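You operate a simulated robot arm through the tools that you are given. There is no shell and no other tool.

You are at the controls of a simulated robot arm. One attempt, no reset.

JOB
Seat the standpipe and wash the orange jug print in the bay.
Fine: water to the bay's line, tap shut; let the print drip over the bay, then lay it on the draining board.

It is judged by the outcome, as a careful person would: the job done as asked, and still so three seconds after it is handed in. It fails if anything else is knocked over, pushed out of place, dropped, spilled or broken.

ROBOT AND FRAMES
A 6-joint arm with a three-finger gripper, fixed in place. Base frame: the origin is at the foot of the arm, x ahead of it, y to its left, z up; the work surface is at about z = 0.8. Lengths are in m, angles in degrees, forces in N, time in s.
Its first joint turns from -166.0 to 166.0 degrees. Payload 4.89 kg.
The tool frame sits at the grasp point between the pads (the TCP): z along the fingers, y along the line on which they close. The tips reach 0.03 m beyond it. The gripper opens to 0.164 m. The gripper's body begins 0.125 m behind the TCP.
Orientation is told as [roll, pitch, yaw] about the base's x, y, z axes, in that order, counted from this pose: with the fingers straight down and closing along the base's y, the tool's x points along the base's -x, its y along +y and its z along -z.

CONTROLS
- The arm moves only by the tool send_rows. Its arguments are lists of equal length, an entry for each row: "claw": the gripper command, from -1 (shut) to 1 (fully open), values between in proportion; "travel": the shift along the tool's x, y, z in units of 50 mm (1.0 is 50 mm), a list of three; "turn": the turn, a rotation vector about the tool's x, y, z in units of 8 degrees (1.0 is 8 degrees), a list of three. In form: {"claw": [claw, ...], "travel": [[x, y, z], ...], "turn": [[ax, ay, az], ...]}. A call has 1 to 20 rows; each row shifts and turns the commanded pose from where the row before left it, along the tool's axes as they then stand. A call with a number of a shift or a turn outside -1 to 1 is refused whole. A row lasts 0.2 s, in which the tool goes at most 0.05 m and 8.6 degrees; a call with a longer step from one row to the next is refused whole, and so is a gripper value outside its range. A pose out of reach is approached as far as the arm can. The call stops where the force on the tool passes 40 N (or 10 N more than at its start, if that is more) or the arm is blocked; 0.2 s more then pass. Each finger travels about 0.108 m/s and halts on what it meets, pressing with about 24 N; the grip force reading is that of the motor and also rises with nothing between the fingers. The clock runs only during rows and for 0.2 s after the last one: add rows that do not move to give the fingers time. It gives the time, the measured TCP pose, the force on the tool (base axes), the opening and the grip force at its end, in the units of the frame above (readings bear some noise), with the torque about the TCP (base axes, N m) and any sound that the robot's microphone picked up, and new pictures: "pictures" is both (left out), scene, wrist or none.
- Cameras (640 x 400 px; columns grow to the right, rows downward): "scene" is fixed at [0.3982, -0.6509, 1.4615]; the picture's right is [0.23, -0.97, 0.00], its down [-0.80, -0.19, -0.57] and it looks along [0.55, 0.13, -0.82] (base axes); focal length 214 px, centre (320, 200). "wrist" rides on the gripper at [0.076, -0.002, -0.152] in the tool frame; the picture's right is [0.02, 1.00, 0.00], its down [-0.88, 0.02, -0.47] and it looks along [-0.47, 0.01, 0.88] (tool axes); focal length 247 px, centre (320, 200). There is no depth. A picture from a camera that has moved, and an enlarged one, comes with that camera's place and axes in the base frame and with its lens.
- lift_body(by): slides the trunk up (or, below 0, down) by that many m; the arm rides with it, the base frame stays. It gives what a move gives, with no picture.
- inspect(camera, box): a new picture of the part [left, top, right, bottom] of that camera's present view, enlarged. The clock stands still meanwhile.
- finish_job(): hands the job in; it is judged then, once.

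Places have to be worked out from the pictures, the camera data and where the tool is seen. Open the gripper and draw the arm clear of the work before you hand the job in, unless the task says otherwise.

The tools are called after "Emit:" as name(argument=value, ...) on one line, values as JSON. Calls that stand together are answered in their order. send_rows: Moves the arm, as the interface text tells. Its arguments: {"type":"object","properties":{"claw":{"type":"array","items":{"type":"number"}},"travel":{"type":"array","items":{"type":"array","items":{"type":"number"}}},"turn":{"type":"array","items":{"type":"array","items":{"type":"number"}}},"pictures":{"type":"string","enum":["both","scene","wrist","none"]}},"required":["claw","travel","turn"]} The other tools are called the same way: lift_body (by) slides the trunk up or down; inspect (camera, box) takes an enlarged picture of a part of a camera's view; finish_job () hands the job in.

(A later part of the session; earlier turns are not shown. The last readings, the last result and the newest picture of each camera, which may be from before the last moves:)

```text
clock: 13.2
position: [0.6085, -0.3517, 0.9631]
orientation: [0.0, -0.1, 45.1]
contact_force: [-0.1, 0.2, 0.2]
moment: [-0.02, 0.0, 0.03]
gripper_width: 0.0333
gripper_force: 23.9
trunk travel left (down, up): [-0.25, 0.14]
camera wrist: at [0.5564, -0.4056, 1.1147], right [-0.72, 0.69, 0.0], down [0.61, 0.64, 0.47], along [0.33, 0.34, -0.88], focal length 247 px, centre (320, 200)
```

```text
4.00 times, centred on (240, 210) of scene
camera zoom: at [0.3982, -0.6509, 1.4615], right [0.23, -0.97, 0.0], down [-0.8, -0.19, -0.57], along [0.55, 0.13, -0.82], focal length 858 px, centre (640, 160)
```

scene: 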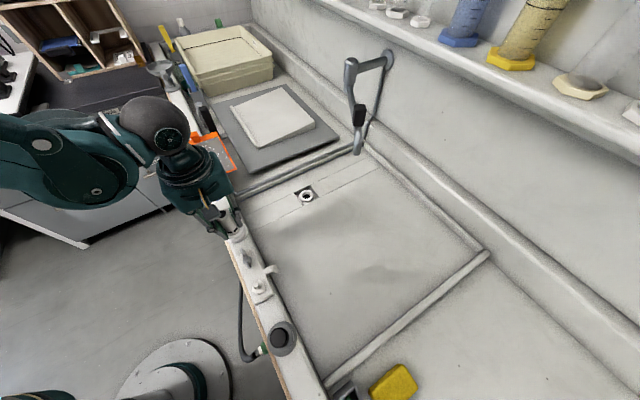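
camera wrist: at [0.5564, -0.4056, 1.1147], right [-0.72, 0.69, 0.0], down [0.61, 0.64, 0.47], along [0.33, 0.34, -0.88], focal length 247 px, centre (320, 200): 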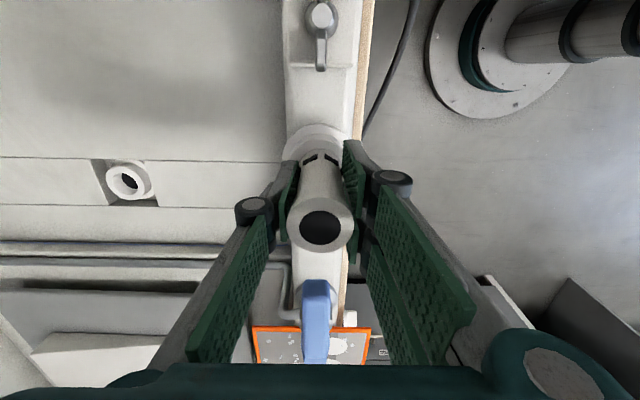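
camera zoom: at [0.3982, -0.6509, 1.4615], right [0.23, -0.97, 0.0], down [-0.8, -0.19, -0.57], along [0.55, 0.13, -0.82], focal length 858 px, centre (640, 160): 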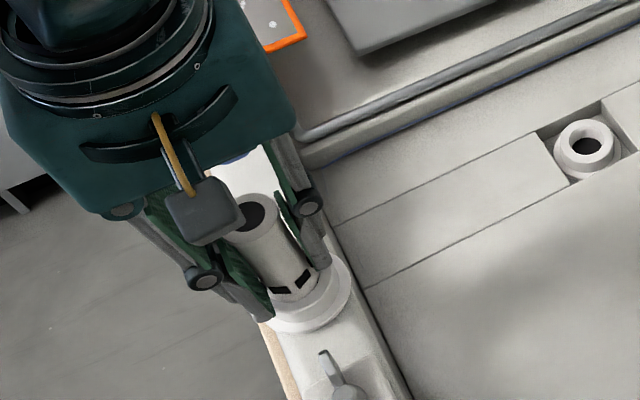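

Gripped at 33 mm. I lift gently straight up 40 mm to see whether the collar stays behind.

Emit:
send_rows(claw=[-1, -1, -1, -1], travel=[[0, 0, -0.2], [0, 0, -0.2], [0, 0, -0.4], [0, 0, 0]], turn=[[0, 0, 0], [0, 0, 0], [0, 0, 0], [0, 0, 0]])

Emit:
inspect(camera="scene", box=[180, 160, 300, 260])

Emit:
inspect(camera="wrist", box=[260, 90, 400, 270])

```text
clock: 14.2
position: [0.6083, -0.3521, 1.0008]
orientation: [0.0, 0.0, 45.0]
contact_force: [-0.4, -0.1, -0.7]
moment: [-0.01, -0.04, 0.02]
gripper_width: 0.0331
gripper_force: 24.0
trunk travel left (down, up): [-0.25, 0.14]
camera wrist: at [0.5562, -0.4061, 1.153], right [-0.72, 0.69, 0.0], down [0.61, 0.64, 0.47], along [0.33, 0.34, -0.88], focal length 247 px, centre (320, 200)
```

scene: 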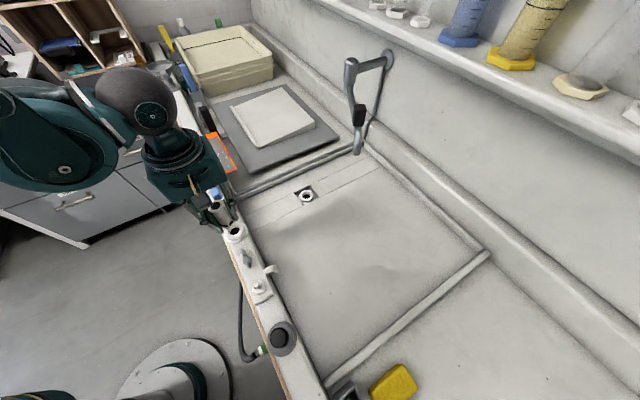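
wrist: 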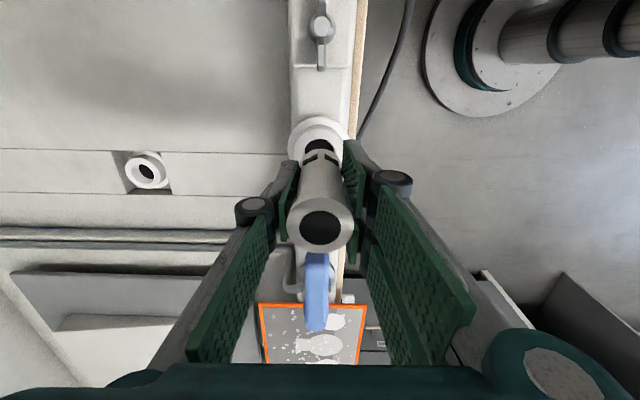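

```text
4.00 times, centred on (240, 210) of scene
camera zoom: at [0.3982, -0.6509, 1.4615], right [0.23, -0.97, 0.0], down [-0.8, -0.19, -0.57], along [0.55, 0.13, -0.82], focal length 858 px, centre (640, 160)
```

zoom: 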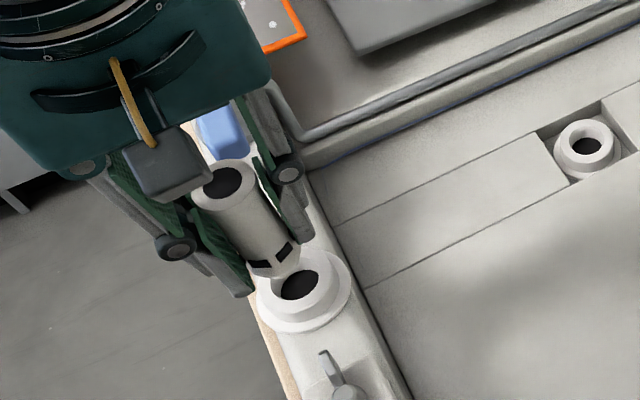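

```text
2.22 times, centred on (330, 180) of wrist
camera zoom: at [0.5562, -0.4061, 1.153], right [-0.72, 0.69, 0.0], down [0.61, 0.64, 0.47], along [0.33, 0.34, -0.88], focal length 549 px, centre (298, 244)
```

zoom: 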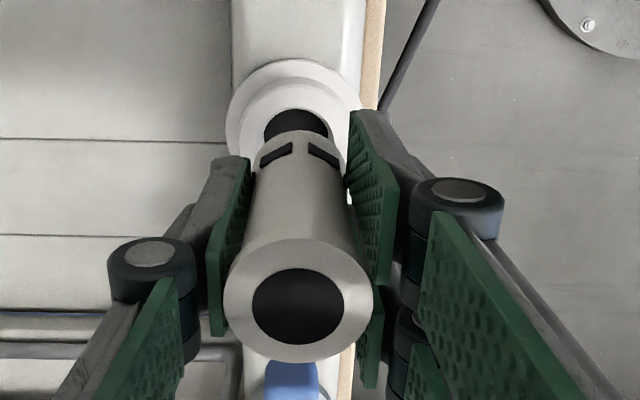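

The pipe came free from a parking socket that stays on the rim, with a tapered end below the slots. I lift further and carry it across over the drain, staying clear of the faucet.

Emit:
send_rows(claw=[-1, -1, -1, -1, -1, -1, -1, -1, -1], travel=[[0, 0, -1.0], [-0.212, -0.777, 0], [-0.212, -0.777, 0], [-0.212, -0.777, 0], [-0.212, -0.777, 0], [-0.212, -0.777, 0], [-0.212, -0.777, 0], [-0.212, -0.777, 0], [0, 0, 0]], turn=[[0, 0, 0], [0, 0, 0], [0, 0, 0], [0, 0, 0], [0, 0, 0], [0, 0, 0], [0, 0, 0], [0, 0, 0], [0, 0, 0]])

Emit:
inspect(camera="scene", box=[240, 100, 360, 220])

Emit:
inspect(camera="wrist", box=[240, 100, 400, 220])

```text
clock: 16.2
position: [0.8522, -0.494, 1.0491]
orientation: [-0.1, 0.0, 45.0]
contact_force: [0.9, -0.1, -1.5]
moment: [0.08, 0.15, 0.0]
gripper_width: 0.033
gripper_force: 23.9
trunk travel left (down, up): [-0.25, 0.14]
camera wrist: at [0.8013, -0.5481, 1.2021], right [-0.72, 0.69, 0.0], down [0.61, 0.64, 0.47], along [0.33, 0.34, -0.88], focal length 247 px, centre (320, 200)
```

scene: 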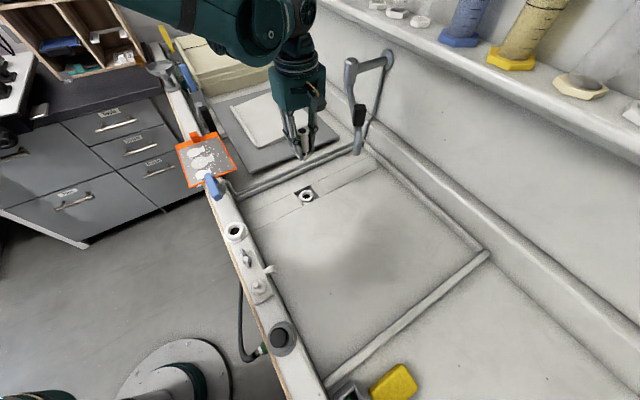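
wrist: 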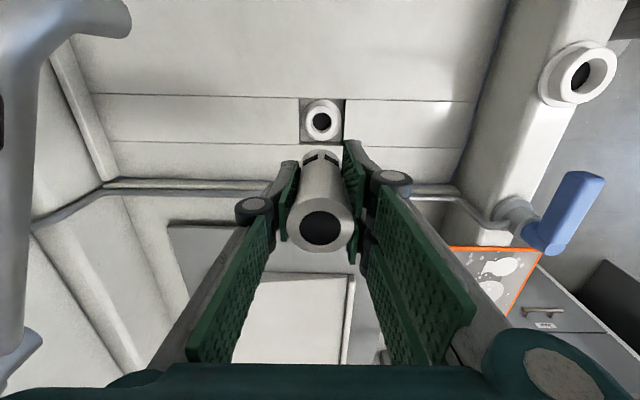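

```text
3.33 times, centred on (300, 160) of scene
camera zoom: at [0.3982, -0.6509, 1.4615], right [0.23, -0.97, 0.0], down [-0.8, -0.19, -0.57], along [0.55, 0.13, -0.82], focal length 715 px, centre (387, 333)
```

zoom: 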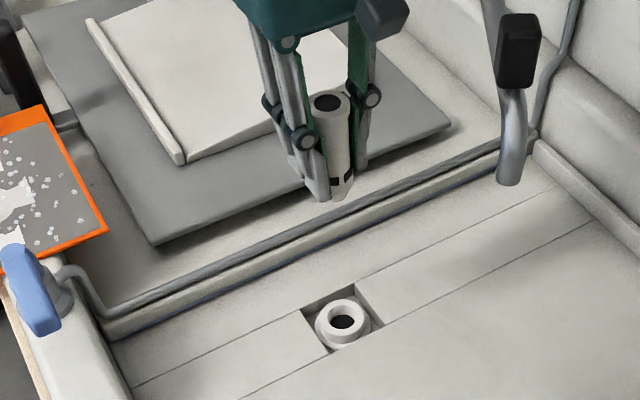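

```text
3.33 times, centred on (320, 160) of wrist
camera zoom: at [0.8013, -0.5481, 1.2021], right [-0.72, 0.69, 0.0], down [0.61, 0.64, 0.47], along [0.33, 0.34, -0.88], focal length 823 px, centre (320, 333)
```

zoom: 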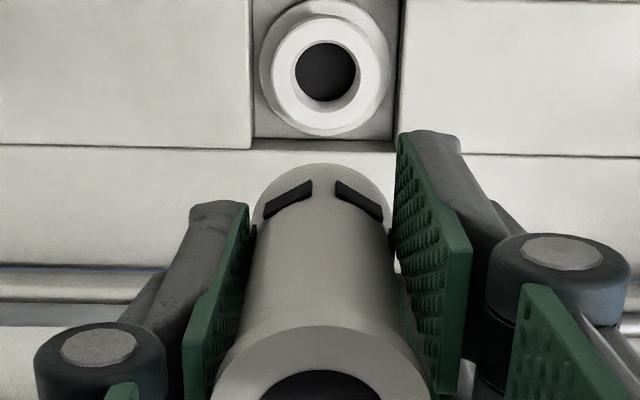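

The pipe hangs over the drain: TCP s≈0.253, n≈0.952; the drain centre in this view works out to s≈0.255, n≈0.950. I descend to z≈0.90 and check again.

Emit:
send_rows(claw=[-1, -1, -1, -1, -1], travel=[[0, 0, 0.75], [0, 0, 0.75], [0, 0, 0.75], [0, 0, 0.75], [0, 0, 0]], turn=[[0, 0, 0], [0, 0, 0], [0, 0, 0], [0, 0, 0], [0, 0, 0]])

Emit:
inspect(camera="scene", box=[260, 140, 340, 220])

Emit:
inspect(camera="wrist", box=[260, 80, 380, 180])

```text
clock: 17.4
position: [0.8539, -0.4924, 0.8995]
orientation: [0.0, 0.0, 45.0]
contact_force: [1.0, 0.3, -1.1]
moment: [0.06, 0.07, -0.03]
gripper_width: 0.0329
gripper_force: 24.1
trunk travel left (down, up): [-0.25, 0.14]
camera wrist: at [0.8013, -0.5469, 1.0518], right [-0.72, 0.69, 0.0], down [0.61, 0.64, 0.47], along [0.33, 0.34, -0.88], focal length 247 px, centre (320, 200)
```

scene: 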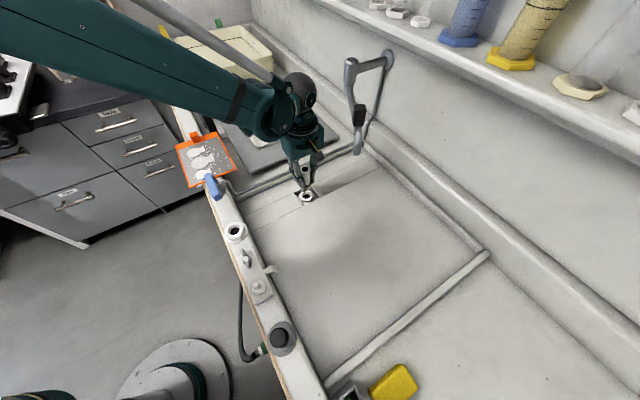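
wrist: 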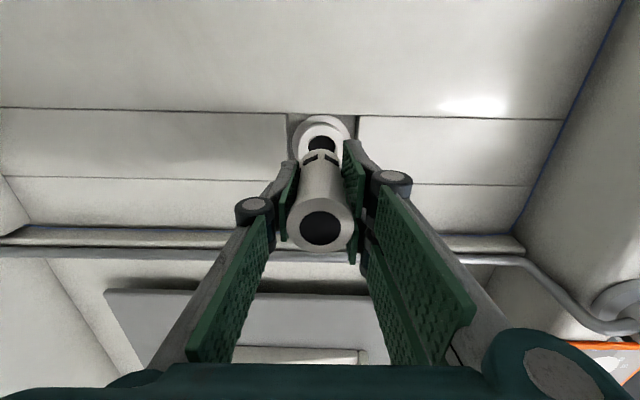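

```text
5.00 times, centred on (300, 180) of scene
camera zoom: at [0.3982, -0.6509, 1.4615], right [0.23, -0.97, 0.0], down [-0.8, -0.19, -0.57], along [0.55, 0.13, -0.82], focal length 1072 px, centre (420, 300)
```

zoom: 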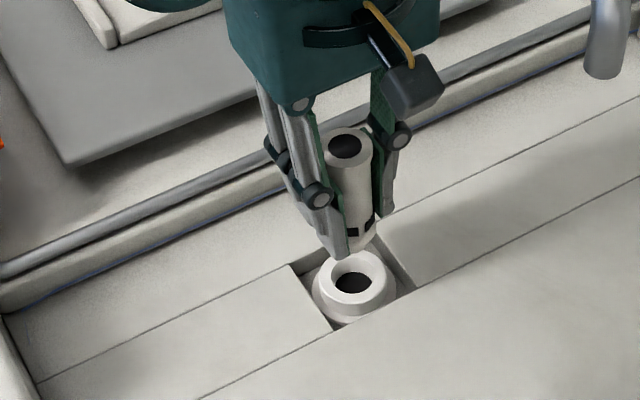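

```text
4.00 times, centred on (320, 130) of wrist
camera zoom: at [0.8013, -0.5469, 1.0518], right [-0.72, 0.69, 0.0], down [0.61, 0.64, 0.47], along [0.33, 0.34, -0.88], focal length 988 px, centre (320, 480)
```

zoom: 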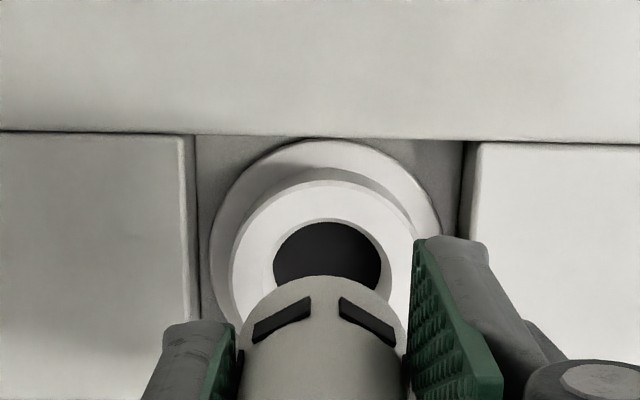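

Pipe and socket line up sideways within a millimetre and lengthwise within about 1–2 mm. I descend slowly towards the socket, watching the force.

Emit:
send_rows(claw=[-1, -1, -1, -1, -1, -1], travel=[[0, 0, 0.2], [0, 0, 0.2], [0, 0, 0.2], [0, 0, 0.2], [0, 0, 0.1], [0, 0, 0]], turn=[[0, 0, 0], [0, 0, 0], [0, 0, 0], [0, 0, 0], [0, 0, 0], [0, 0, 0]])

Emit:
inspect(camera="scene", box=[260, 140, 340, 220])

Emit:
inspect(camera="wrist", box=[260, 80, 380, 180])

```text
clock: 18.8
position: [0.855, -0.4916, 0.8566]
orientation: [0.0, 0.0, 45.0]
contact_force: [-0.8, -0.7, -0.8]
moment: [0.03, 0.02, -0.01]
gripper_width: 0.0328
gripper_force: 23.6
trunk travel left (down, up): [-0.25, 0.14]
camera wrist: at [0.8019, -0.5469, 1.0085], right [-0.72, 0.69, 0.0], down [0.61, 0.64, 0.47], along [0.33, 0.34, -0.88], focal length 247 px, centre (320, 200)
```

scene: 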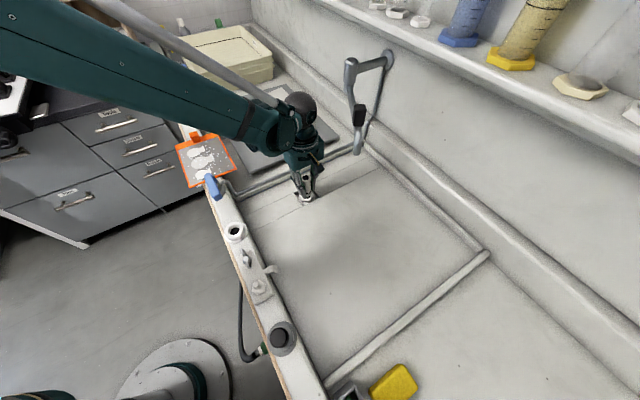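
wrist: 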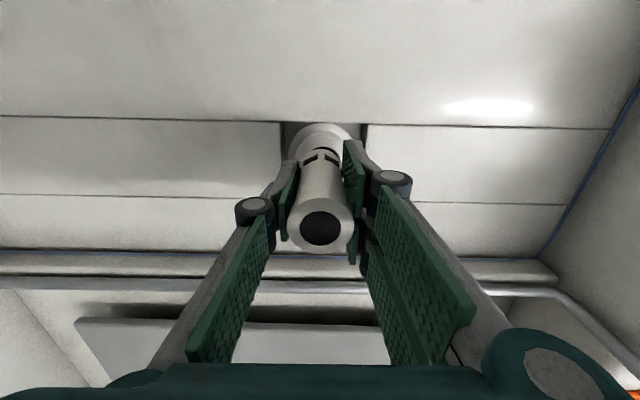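

```text
5.00 times, centred on (300, 180) of scene
camera zoom: at [0.3982, -0.6509, 1.4615], right [0.23, -0.97, 0.0], down [-0.8, -0.19, -0.57], along [0.55, 0.13, -0.82], focal length 1072 px, centre (420, 300)
```

zoom: 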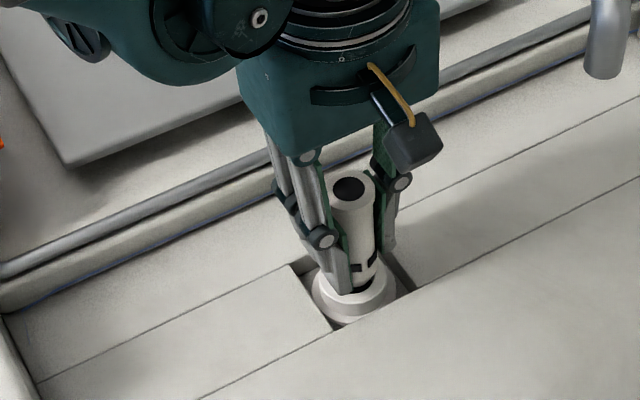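

```text
4.00 times, centred on (320, 130) of wrist
camera zoom: at [0.8019, -0.5469, 1.0085], right [-0.72, 0.69, 0.0], down [0.61, 0.64, 0.47], along [0.33, 0.34, -0.88], focal length 988 px, centre (320, 480)
```

zoom: 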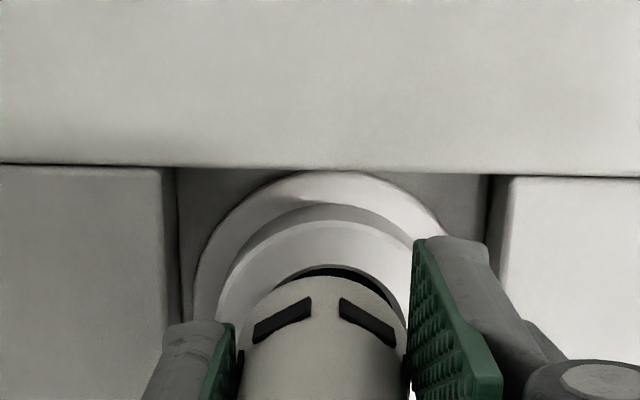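

The pipe tip is just at the socket mouth, with a slightly larger gap on the rim side, so I shift about 1.5 mm that way and descend in small steps.

Emit:
send_rows(claw=[-1, -1, -1, -1], travel=[[0, 0.03, 0], [0, 0, 0.1], [0, 0, 0.1], [0, 0, 0]], turn=[[0, 0, 0], [0, 0, 0], [0, 0, 0], [0, 0, 0]], pictures="wrist")

Emit:
inspect(camera="wrist", box=[260, 80, 380, 180])

```text
clock: 19.8
position: [0.8543, -0.4921, 0.8457]
orientation: [0.0, 0.0, 45.0]
contact_force: [-0.1, 0.4, -1.1]
moment: [-0.01, 0.0, 0.01]
gripper_width: 0.0327
gripper_force: 23.9
trunk travel left (down, up): [-0.25, 0.14]
camera wrist: at [0.8011, -0.5461, 0.9981], right [-0.72, 0.69, 0.0], down [0.61, 0.64, 0.47], along [0.33, 0.34, -0.88], focal length 247 px, centre (320, 200)
```

wrist: 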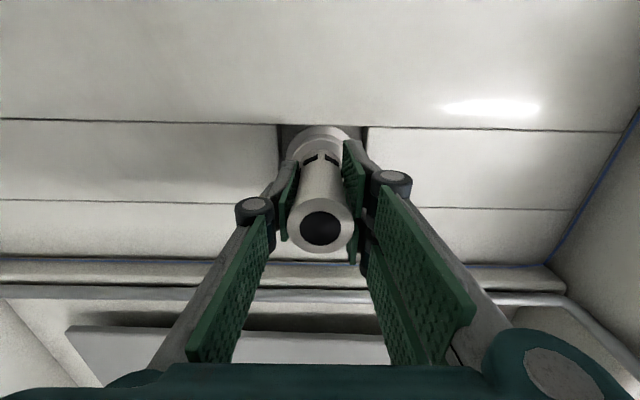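

```text
4.00 times, centred on (320, 130) of wrist
camera zoom: at [0.8011, -0.5461, 0.9981], right [-0.72, 0.69, 0.0], down [0.61, 0.64, 0.47], along [0.33, 0.34, -0.88], focal length 988 px, centre (320, 480)
```

zoom: 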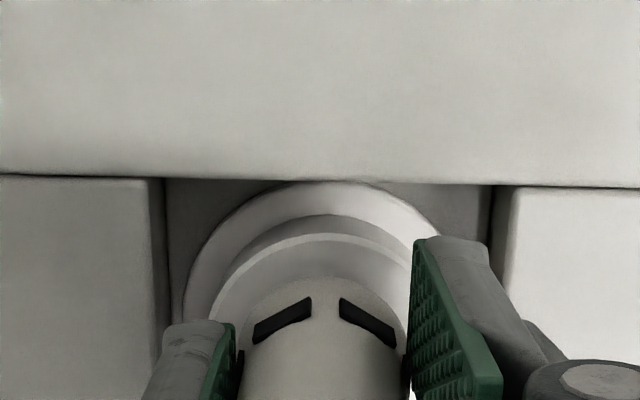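

No contact yet and the pipe covers the bore evenly. I go down another 8 mm in small steps.

Emit:
send_rows(claw=[-1, -1, -1, -1], travel=[[0, 0, 0.06], [0, 0, 0.06], [0, 0, 0.06], [0, 0, 0]], turn=[[0, 0, 0], [0, 0, 0], [0, 0, 0], [0, 0, 0]], pictures="scene")

Emit:
inspect(camera="wrist", box=[260, 80, 380, 180])

Emit:
inspect(camera="scene", box=[280, 150, 340, 220])

```text
clock: 20.8
position: [0.8531, -0.4928, 0.837]
orientation: [-0.1, 0.0, 45.0]
contact_force: [6.5, -17.7, 20.7]
moment: [-0.56, -0.22, 0.0]
gripper_width: 0.0327
gripper_force: 24.1
trunk travel left (down, up): [-0.25, 0.14]
```

scene: 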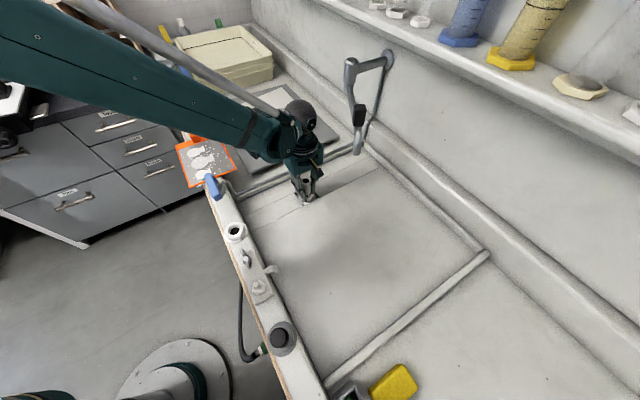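

```text
4.00 times, centred on (320, 130) of wrist
camera zoom: at [0.8003, -0.5462, 0.9892], right [-0.72, 0.69, 0.0], down [0.61, 0.64, 0.47], along [0.33, 0.34, -0.88], focal length 988 px, centre (320, 480)
```

zoom: 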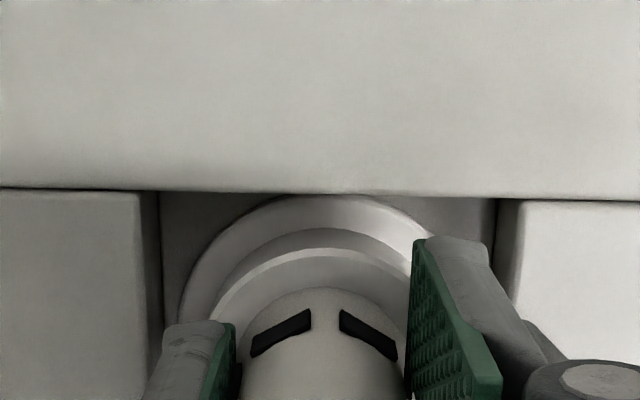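

```text
5.71 times, centred on (310, 185) of scene
camera zoom: at [0.3982, -0.6509, 1.4615], right [0.23, -0.97, 0.0], down [-0.8, -0.19, -0.57], along [0.55, 0.13, -0.82], focal length 1226 px, centre (377, 286)
```

zoom: 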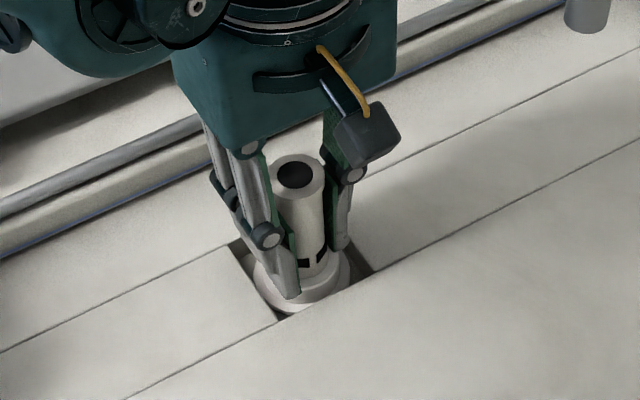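

Contact: the socket pushes the pipe up 21 N, +n 17 N and -s 8 N, so the pipe is pressing on the rim-side wall. I shift about 1.5 mm in +n and 0.7 mm in -s and read the force again.

Emit:
send_rows(claw=[-1, -1, -1], travel=[[0.014, -0.03, 0], [0, 0, 0], [0, 0, 0]], turn=[[0, 0, 0], [0, 0, 0], [0, 0, 0]], pictures="none")

```text
clock: 21.6
position: [0.8542, -0.4922, 0.8373]
orientation: [0.0, -0.1, 45.1]
contact_force: [0.7, 0.0, -0.9]
moment: [-0.02, 0.09, 0.01]
gripper_width: 0.0327
gripper_force: 23.7
trunk travel left (down, up): [-0.25, 0.14]
```

The force vanished, so the pipe is now free in the bore. I continue down in 2 mm steps.

Emit:
send_rows(claw=[-1, -1, -1], travel=[[0, 0, 0.04], [0, 0, 0.04], [0, 0, 0]], turn=[[0, 0, 0], [0, 0, 0], [0, 0, 0]], pictures="none")

```text
clock: 22.4
position: [0.8538, -0.4923, 0.8332]
orientation: [-0.2, 0.0, 45.0]
contact_force: [8.2, -6.9, 21.6]
moment: [-0.24, -0.28, 0.01]
gripper_width: 0.0328
gripper_force: 24.3
trunk travel left (down, up): [-0.25, 0.14]
```

Again a side load towards +n (11 N) with 22 N up. I shift another 1 mm in +n.

Emit:
send_rows(claw=[-1, -1, -1], travel=[[0, -0.02, 0], [0, 0, 0], [0, 0, 0]], turn=[[0, 0, 0], [0, 0, 0], [0, 0, 0]], pictures="none")

```text
clock: 23.2
position: [0.8536, -0.4924, 0.8336]
orientation: [0.0, -0.1, 45.0]
contact_force: [-4.7, 7.8, 12.3]
moment: [0.35, 0.2, -0.02]
gripper_width: 0.0329
gripper_force: 24.0
trunk travel left (down, up): [-0.25, 0.14]
```

Slight overshoot now (n force -9 N); I come back 0.4 mm and press down 2 mm to check whether it is bottomed.

Emit:
send_rows(claw=[-1, -1, -1, -1], travel=[[0, 0.009, 0], [0, 0, 0.02], [0, 0, 0.02], [0, 0, 0]], turn=[[0, 0, 0], [0, 0, 0], [0, 0, 0], [0, 0, 0]], pictures="wrist")

Emit:
inspect(camera="wrist", box=[260, 80, 380, 180])

Emit:
inspect(camera="scene", box=[280, 150, 340, 220])

```text
clock: 24.2
position: [0.8538, -0.4922, 0.8316]
orientation: [0.0, 0.0, 45.0]
contact_force: [-1.1, 10.4, 21.8]
moment: [0.35, 0.05, -0.01]
gripper_width: 0.0329
gripper_force: 23.8
trunk travel left (down, up): [-0.25, 0.14]
camera wrist: at [0.8012, -0.5467, 0.9849], right [-0.72, 0.69, 0.0], down [0.61, 0.64, 0.47], along [0.33, 0.34, -0.88], focal length 247 px, centre (320, 200)
```

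wrist: 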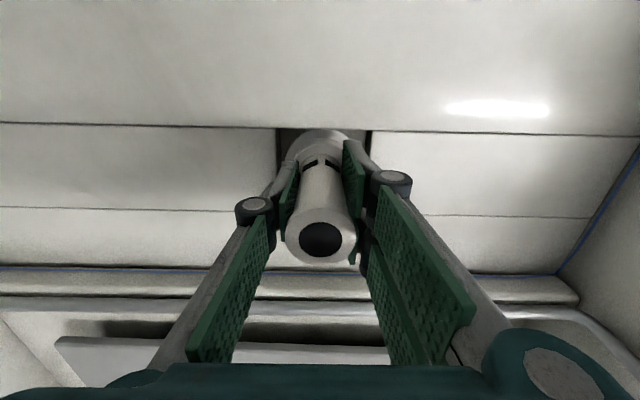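

```text
4.00 times, centred on (320, 130) of wrist
camera zoom: at [0.8012, -0.5467, 0.9849], right [-0.72, 0.69, 0.0], down [0.61, 0.64, 0.47], along [0.33, 0.34, -0.88], focal length 988 px, centre (320, 480)
```

zoom: 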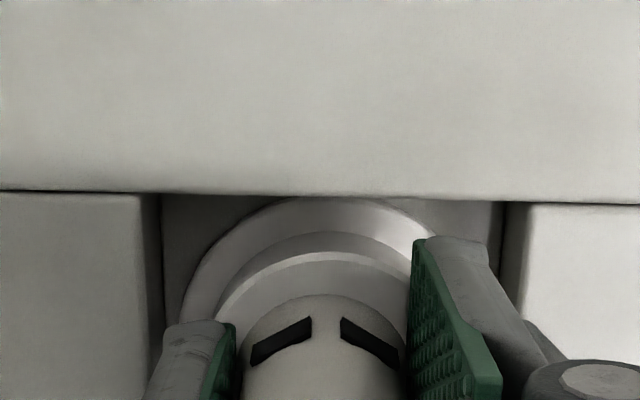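

```text
5.71 times, centred on (310, 185) of scene
camera zoom: at [0.3982, -0.6509, 1.4615], right [0.23, -0.97, 0.0], down [-0.8, -0.19, -0.57], along [0.55, 0.13, -0.82], focal length 1226 px, centre (377, 286)
```

zoom: 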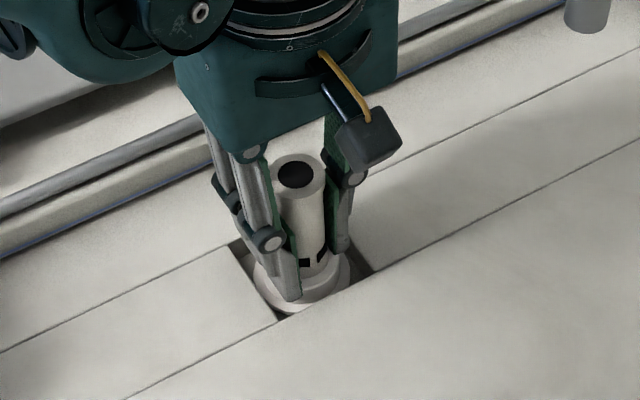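

The pipe has slid up a few millimetres in the grip while pressing, so it seems to be bottoming. I release it a little and look at how it sits.

Emit:
send_rows(claw=[-0.4, -0.2, -0.2, -0.2], travel=[[0, 0, 0], [0, 0, 0], [0, 0, 0], [0, 0, 0]], turn=[[0, 0, 0], [0, 0, 0], [0, 0, 0], [0, 0, 0]])

Emit:
inspect(camera="wrist", box=[240, 80, 400, 280])

Emit:
inspect(camera="scene", box=[280, 150, 340, 220])

```text
clock: 25.2
position: [0.8535, -0.4934, 0.8309]
orientation: [0.0, 0.0, 45.0]
contact_force: [-0.7, 0.7, 0.5]
moment: [-0.01, -0.01, 0.01]
gripper_width: 0.0658
gripper_force: 0.0
trunk travel left (down, up): [-0.25, 0.14]
camera wrist: at [0.8017, -0.5475, 0.9837], right [-0.72, 0.69, 0.0], down [0.61, 0.64, 0.47], along [0.33, 0.34, -0.88], focal length 247 px, centre (320, 200)
```

scene: 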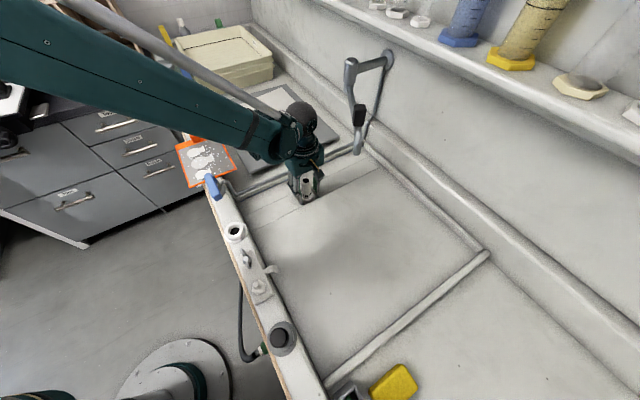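
wrist: 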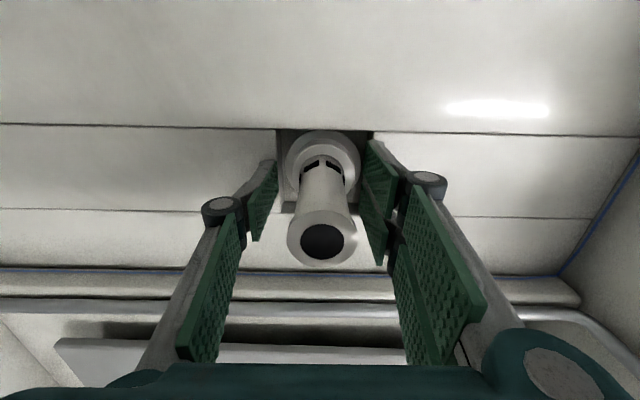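

```text
2.00 times, centred on (320, 180) of wrist
camera zoom: at [0.8017, -0.5475, 0.9837], right [-0.72, 0.69, 0.0], down [0.61, 0.64, 0.47], along [0.33, 0.34, -0.88], focal length 494 px, centre (320, 240)
```

zoom: 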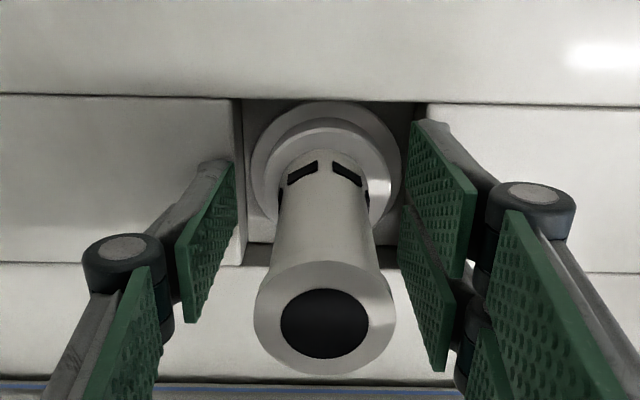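

```text
5.71 times, centred on (310, 185) of scene
camera zoom: at [0.3982, -0.6509, 1.4615], right [0.23, -0.97, 0.0], down [-0.8, -0.19, -0.57], along [0.55, 0.13, -0.82], focal length 1226 px, centre (377, 286)
```

zoom: 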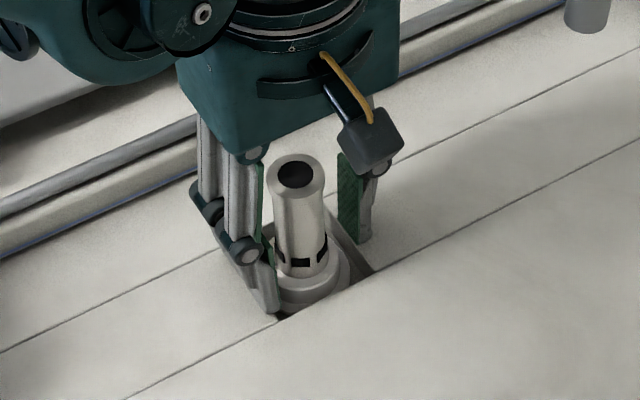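

The pipe stands upright in the drain, its slots as close to the collar as when parked and its top at about z=0.88, so it is seated. I raise the open gripper clear and go to look at the blue lever.

Emit:
send_rows(claw=[-0.2, -0.2, -0.2, -0.2, 0, 0, 0, 0, 0, 0, 0], travel=[[0, 0, -0.5], [0, 0, -1], [0, 0, -1], [0, 0, -1], [0, 0, -1], [0.25, 0.917, 0], [0.25, 0.917, 0], [0.25, 0.917, 0], [0.25, 0.917, 0], [0.25, 0.917, 0], [0.25, 0.917, 0]], turn=[[0, 0, 0], [0, 0, 0], [0, 0, 0], [0, 0, 0], [0, 0, 0], [0, 0, 0], [0, 0, 0], [0, 0, 0], [0, 0, 0], [0, 0, 0], [0, 0, 0]])

Emit:
inspect(camera="scene", box=[280, 150, 340, 220])

Emit:
inspect(camera="wrist", box=[240, 180, 400, 300])

```text
clock: 27.6
position: [0.6072, -0.3511, 1.0559]
orientation: [0.0, 0.0, 44.9]
contact_force: [1.6, -0.3, -1.1]
moment: [0.11, 0.2, -0.01]
gripper_width: 0.082
gripper_force: 0.1
trunk travel left (down, up): [-0.25, 0.14]
camera wrist: at [0.5551, -0.4055, 1.2074], right [-0.72, 0.69, 0.0], down [0.61, 0.64, 0.47], along [0.33, 0.34, -0.88], focal length 247 px, centre (320, 200)
```

scene: 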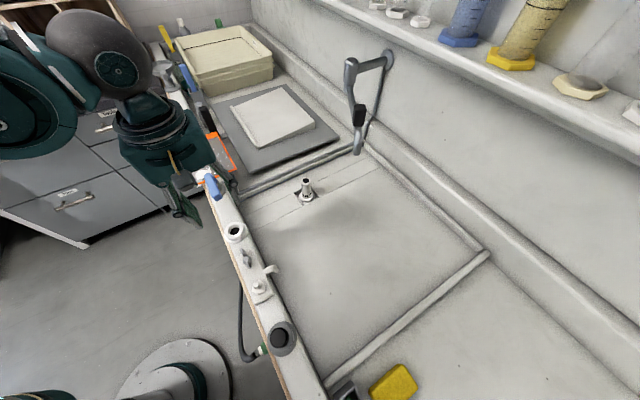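
wrist: 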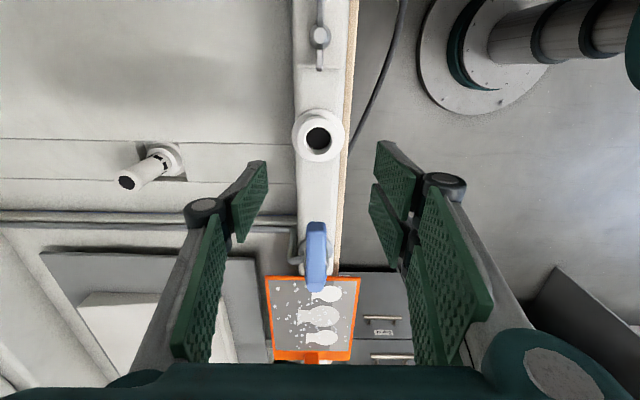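

```text
5.71 times, centred on (310, 185) of scene
camera zoom: at [0.3982, -0.6509, 1.4615], right [0.23, -0.97, 0.0], down [-0.8, -0.19, -0.57], along [0.55, 0.13, -0.82], focal length 1226 px, centre (377, 286)
```

zoom: 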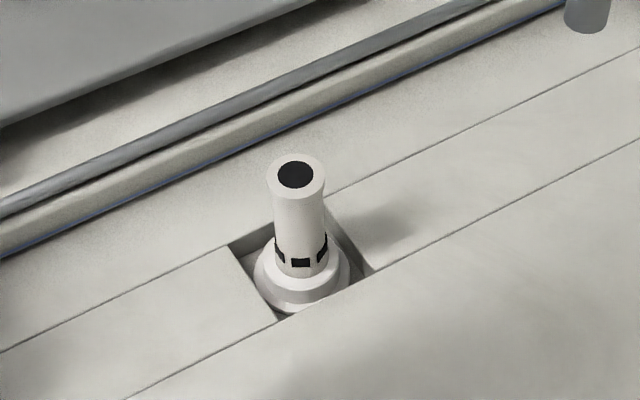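

```text
3.33 times, centred on (320, 240) of wrist
camera zoom: at [0.5551, -0.4055, 1.2074], right [-0.72, 0.69, 0.0], down [0.61, 0.64, 0.47], along [0.33, 0.34, -0.88], focal length 823 px, centre (320, 67)
```

zoom: 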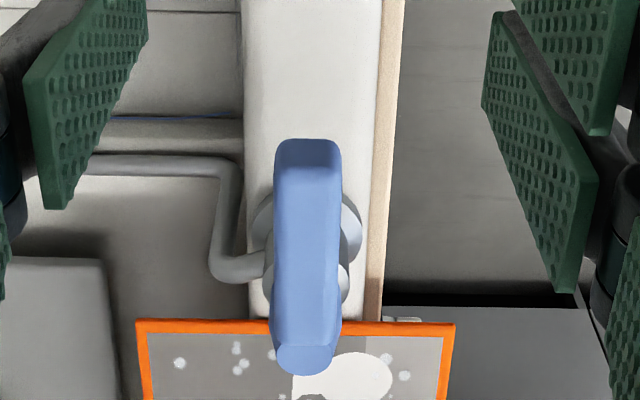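

The standpipe sits squarely in the drain. The lever spans s≈0.265–0.358 at n≈0.678, z≈0.958–0.973; I move over it and lower the open fingers either side of it, then close gently.

Emit:
send_rows(claw=[0, 0, 0, 0, 0, 0, 0, -1, -1, -1, -1], travel=[[-0.76, 0, 0], [-0.76, 0, 0], [-0.76, 0, 0], [0, 0, 0.58], [0, 0, 0.58], [0, 0, 0.58], [0, 0, 0], [0, 0, 0], [0, 0, 0], [0, 0, 0], [0, 0, 0]], turn=[[0, 0, 0], [0, 0, 0], [0, 0, 0], [0, 0, 0], [0, 0, 0], [0, 0, 0], [0, 0, 0], [0, 0, 0], [0, 0, 0], [0, 0, 0], [0, 0, 0]])

Emit:
inspect(camera="wrist", box=[240, 140, 400, 260])

Emit:
inspect(camera="scene", box=[160, 140, 280, 240])

```text
clock: 30.0
position: [0.6874, -0.2736, 0.9693]
orientation: [-0.1, 0.0, 45.0]
contact_force: [16.1, -13.4, 8.1]
moment: [-0.18, -0.25, -1.21]
gripper_width: 0.0228
gripper_force: 44.2
trunk travel left (down, up): [-0.25, 0.14]
camera wrist: at [0.6353, -0.3274, 1.1217], right [-0.72, 0.69, 0.0], down [0.61, 0.64, 0.47], along [0.33, 0.34, -0.88], focal length 247 px, centre (320, 200)
```

scene: 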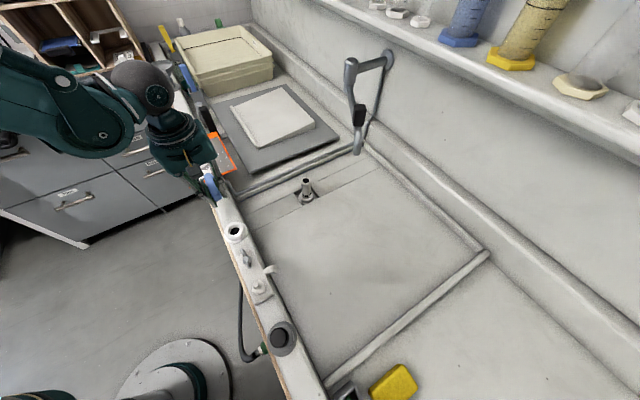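
wrist: 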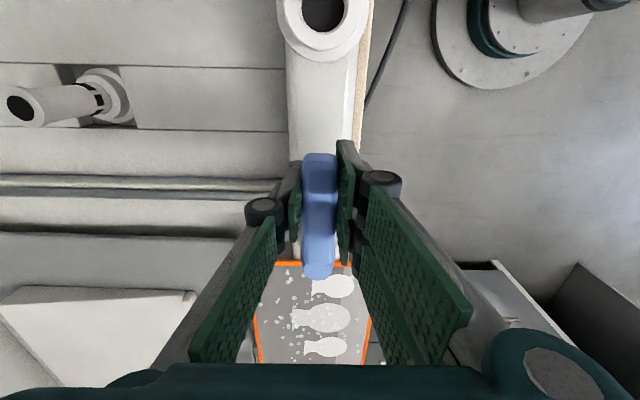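

```text
3.33 times, centred on (320, 200) of wrist
camera zoom: at [0.6353, -0.3274, 1.1217], right [-0.72, 0.69, 0.0], down [0.61, 0.64, 0.47], along [0.33, 0.34, -0.88], focal length 823 px, centre (320, 200)
```

zoom: 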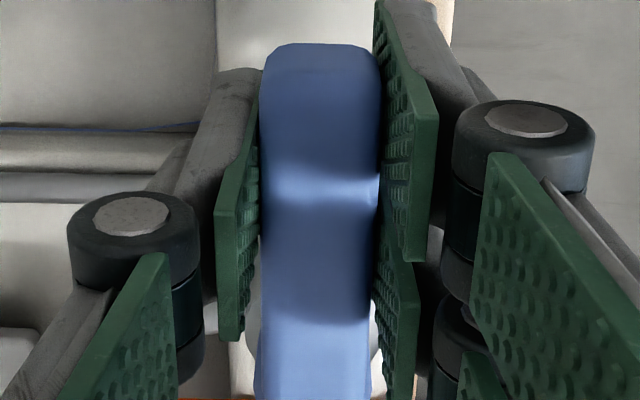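

```text
4.00 times, centred on (220, 190) of scene
camera zoom: at [0.3982, -0.6509, 1.4615], right [0.23, -0.97, 0.0], down [-0.8, -0.19, -0.57], along [0.55, 0.13, -0.82], focal length 858 px, centre (720, 240)
```

zoom: 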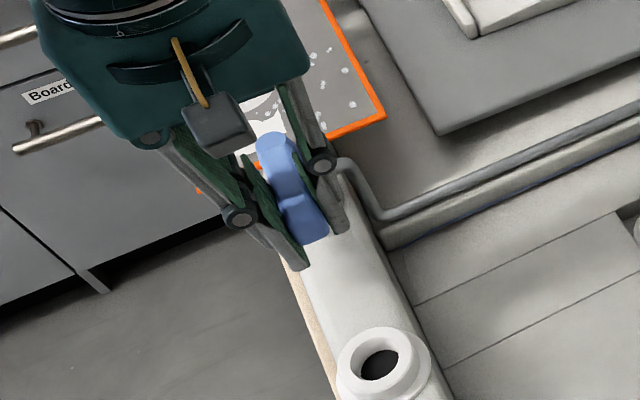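

The lever is held (23 mm wide) and is being pressed towards -n by about 21 N without moving, so its stop seems to be on that side; it should open towards +n, inwards. I turn it 10° that way to test.

Emit:
send_rows(claw=[-1, -1, -1], travel=[[-0.005, -0.109, 0], [-0.005, -0.109, 0], [0, 0, 0]], turn=[[0, 0, -0.625], [0, 0, -0.625], [0, 0, 0]])

Emit:
inspect(camera="wrist", box=[240, 140, 400, 300])

```text
clock: 30.6
position: [0.6879, -0.2735, 0.9695]
orientation: [0.4, 0.0, 54.6]
contact_force: [-35.8, 41.2, -0.2]
moment: [1.23, 2.23, -2.8]
gripper_width: 0.029
gripper_force: 46.0
trunk travel left (down, up): [-0.25, 0.14]
stopped in row 3: the force on the tool passed its limit at 47 N (the readings are from after the stop); the commanded pose is now the measured one
camera wrist: at [0.6473, -0.336, 1.1215], right [-0.83, 0.56, 0.01], down [0.5, 0.73, 0.47], along [0.26, 0.4, -0.88], focal length 247 px, centre (320, 200)
```

scene: 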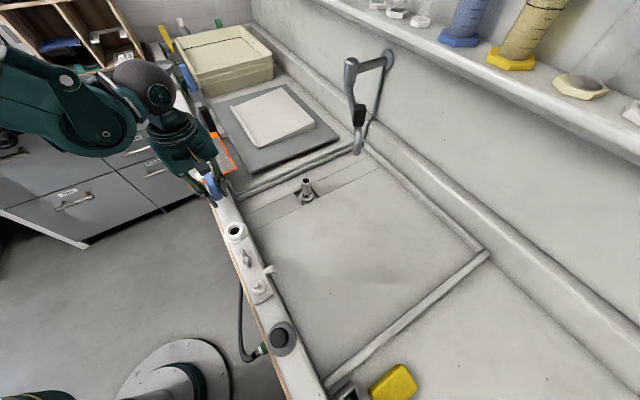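
wrist: 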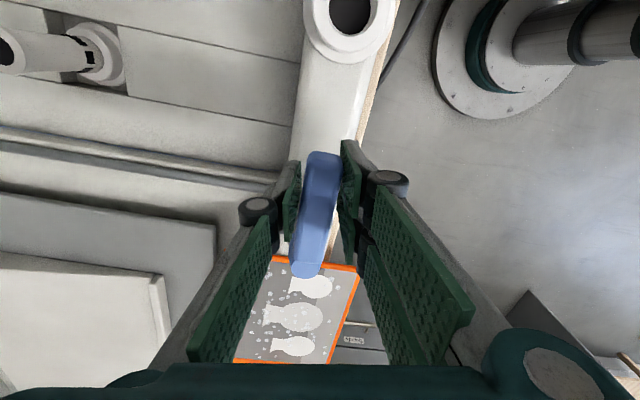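

```text
2.50 times, centred on (320, 220) of wrist
camera zoom: at [0.6473, -0.336, 1.1215], right [-0.83, 0.56, 0.01], down [0.5, 0.73, 0.47], along [0.26, 0.4, -0.88], focal length 617 px, centre (320, 150)
```

zoom: 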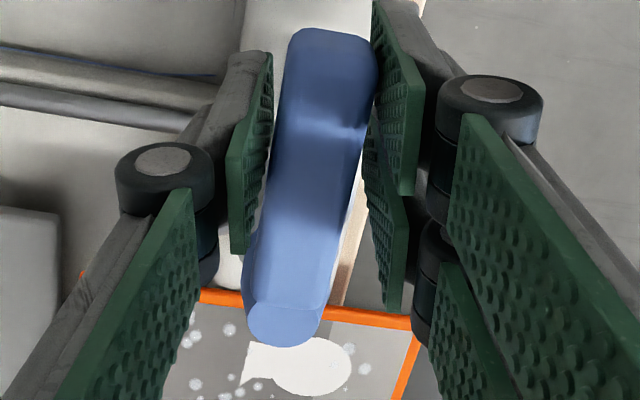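

The lever did not move towards +n even with 54 N, so the stop is on that side. I turn the hand back straight and then try the other way (towards -n, outward).

Emit:
send_rows(claw=[-1, -1, -1], travel=[[0, 0, 0], [0, 0, 0], [0, 0, 0]], turn=[[0, 0, 0.6], [0, 0, 0.6], [0, 0, 0]], pictures="wrist")

```text
clock: 31.4
position: [0.6881, -0.2743, 0.9681]
orientation: [0.4, 0.1, 45.0]
contact_force: [-42.5, 37.4, -10.7]
moment: [0.63, 0.44, 2.18]
gripper_width: 0.023
gripper_force: 45.1
trunk travel left (down, up): [-0.25, 0.14]
camera wrist: at [0.6377, -0.3285, 1.1216], right [-0.72, 0.69, 0.01], down [0.61, 0.63, 0.47], along [0.32, 0.34, -0.88], focal length 247 px, centre (320, 200)
```

wrist: 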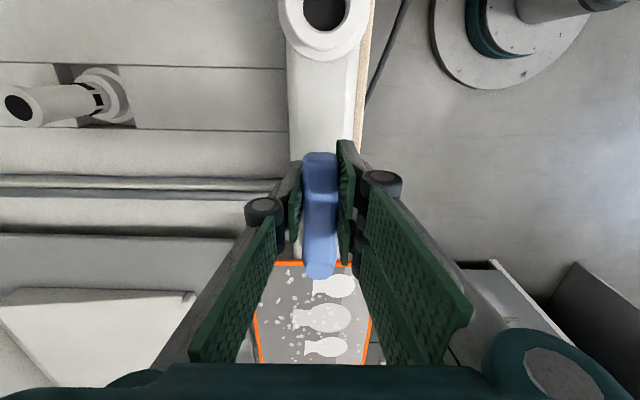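

The side force towards -n on the tool is still 56 N, so I ease the hand 3 mm outward.

Emit:
send_rows(claw=[-1, -1], travel=[[0, 0.06, 0], [0, 0, 0]], turn=[[0, 0, 0], [0, 0, 0]], pictures="none")

```text
clock: 32.0
position: [0.6875, -0.2735, 0.9693]
orientation: [0.3, 0.0, 44.9]
contact_force: [-21.8, 19.4, -0.9]
moment: [0.06, 0.52, 1.34]
gripper_width: 0.0226
gripper_force: 45.0
trunk travel left (down, up): [-0.25, 0.14]
```

Force drops about 9 N per mm, as expected from compliance. I go to neutral and then turn the lever 5° outward to feel whether it moves.

Emit:
send_rows(claw=[-1, -1, -1], travel=[[0, 0.064, 0], [-0.005, 0.109, 0], [0, 0, 0]], turn=[[0, 0, 0], [0, 0, 0.625], [0, 0, 0]])

Emit:
inspect(camera="wrist", box=[240, 140, 400, 300])

```text
clock: 32.8
position: [0.6829, -0.2688, 0.9695]
orientation: [0.3, 0.1, 39.8]
contact_force: [20.4, -19.3, 28.3]
moment: [-0.28, -0.68, -1.68]
gripper_width: 0.0229
gripper_force: 44.8
trunk travel left (down, up): [-0.25, 0.14]
camera wrist: at [0.6277, -0.3181, 1.1215], right [-0.66, 0.75, 0.0], down [0.67, 0.58, 0.47], along [0.35, 0.31, -0.88], focal length 247 px, centre (320, 200)
```

scene: 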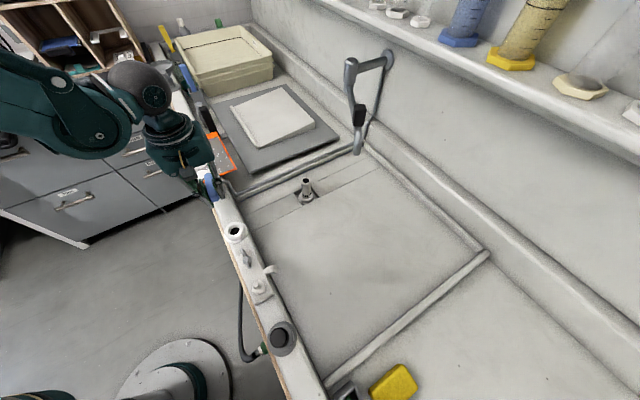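
wrist: 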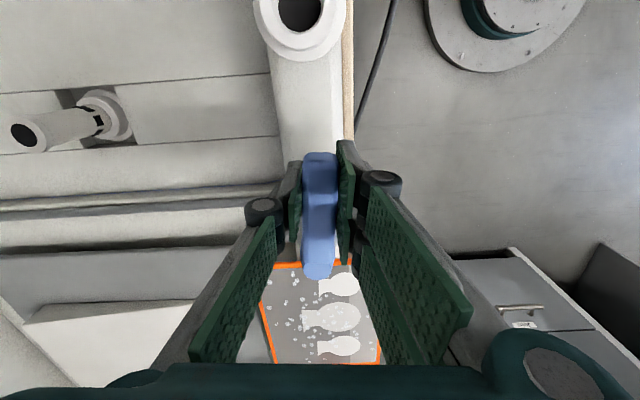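

```text
2.50 times, centred on (320, 220) of wrist
camera zoom: at [0.6277, -0.3181, 1.1215], right [-0.66, 0.75, 0.0], down [0.67, 0.58, 0.47], along [0.35, 0.31, -0.88], focal length 617 px, centre (320, 150)
```

zoom: 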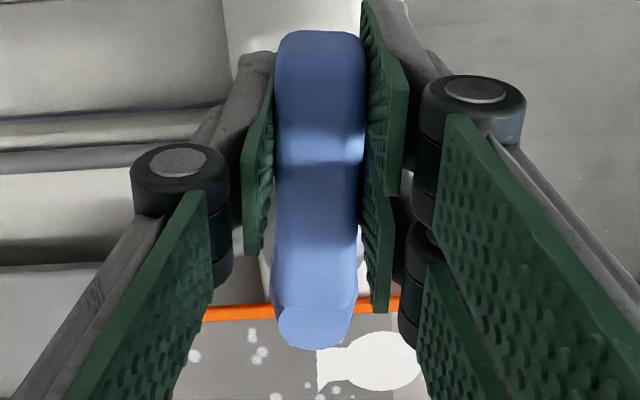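

The lever now follows the hand outward (5° so far, friction about 28 N). I relieve the vertical load by 1 mm and continue turning outward 20°, watching the spout.

Emit:
send_rows(claw=[-1, -1, -1, -1, -1], travel=[[-0.005, 0.109, -0.03], [-0.005, 0.109, 0], [-0.005, 0.109, 0], [-0.005, 0.109, 0], [0, 0, 0]], turn=[[0, 0, 0.625], [0, 0, 0.625], [0, 0, 0.625], [0, 0, 0.625], [0, 0, 0]])

Emit:
inspect(camera="scene", box=[280, 40, 440, 200])

```text
clock: 34.0
position: [0.6735, -0.2495, 0.97]
orientation: [0.3, 0.3, 19.9]
contact_force: [28.3, -15.6, -9.3]
moment: [-0.23, -0.47, -1.51]
gripper_width: 0.0233
gripper_force: 45.2
trunk travel left (down, up): [-0.25, 0.14]
camera wrist: at [0.6035, -0.2761, 1.1218], right [-0.36, 0.93, 0.01], down [0.82, 0.32, 0.47], along [0.44, 0.17, -0.88], focal length 247 px, centre (320, 200)
```

scene: 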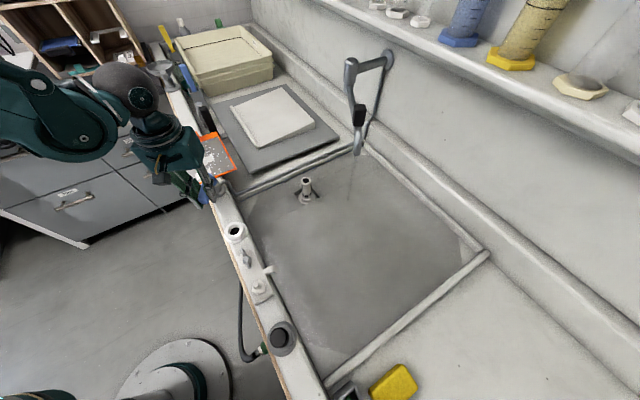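
wrist: 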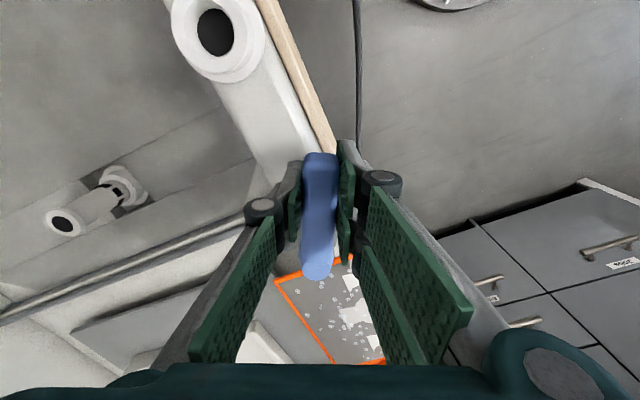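

```text
2.50 times, centred on (360, 120) of scene
camera zoom: at [0.3982, -0.6509, 1.4615], right [0.23, -0.97, 0.0], down [-0.8, -0.19, -0.57], along [0.55, 0.13, -0.82], focal length 536 px, centre (220, 400)
```

zoom: 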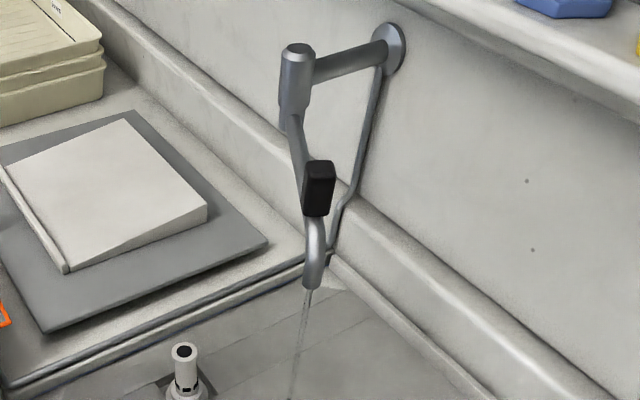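

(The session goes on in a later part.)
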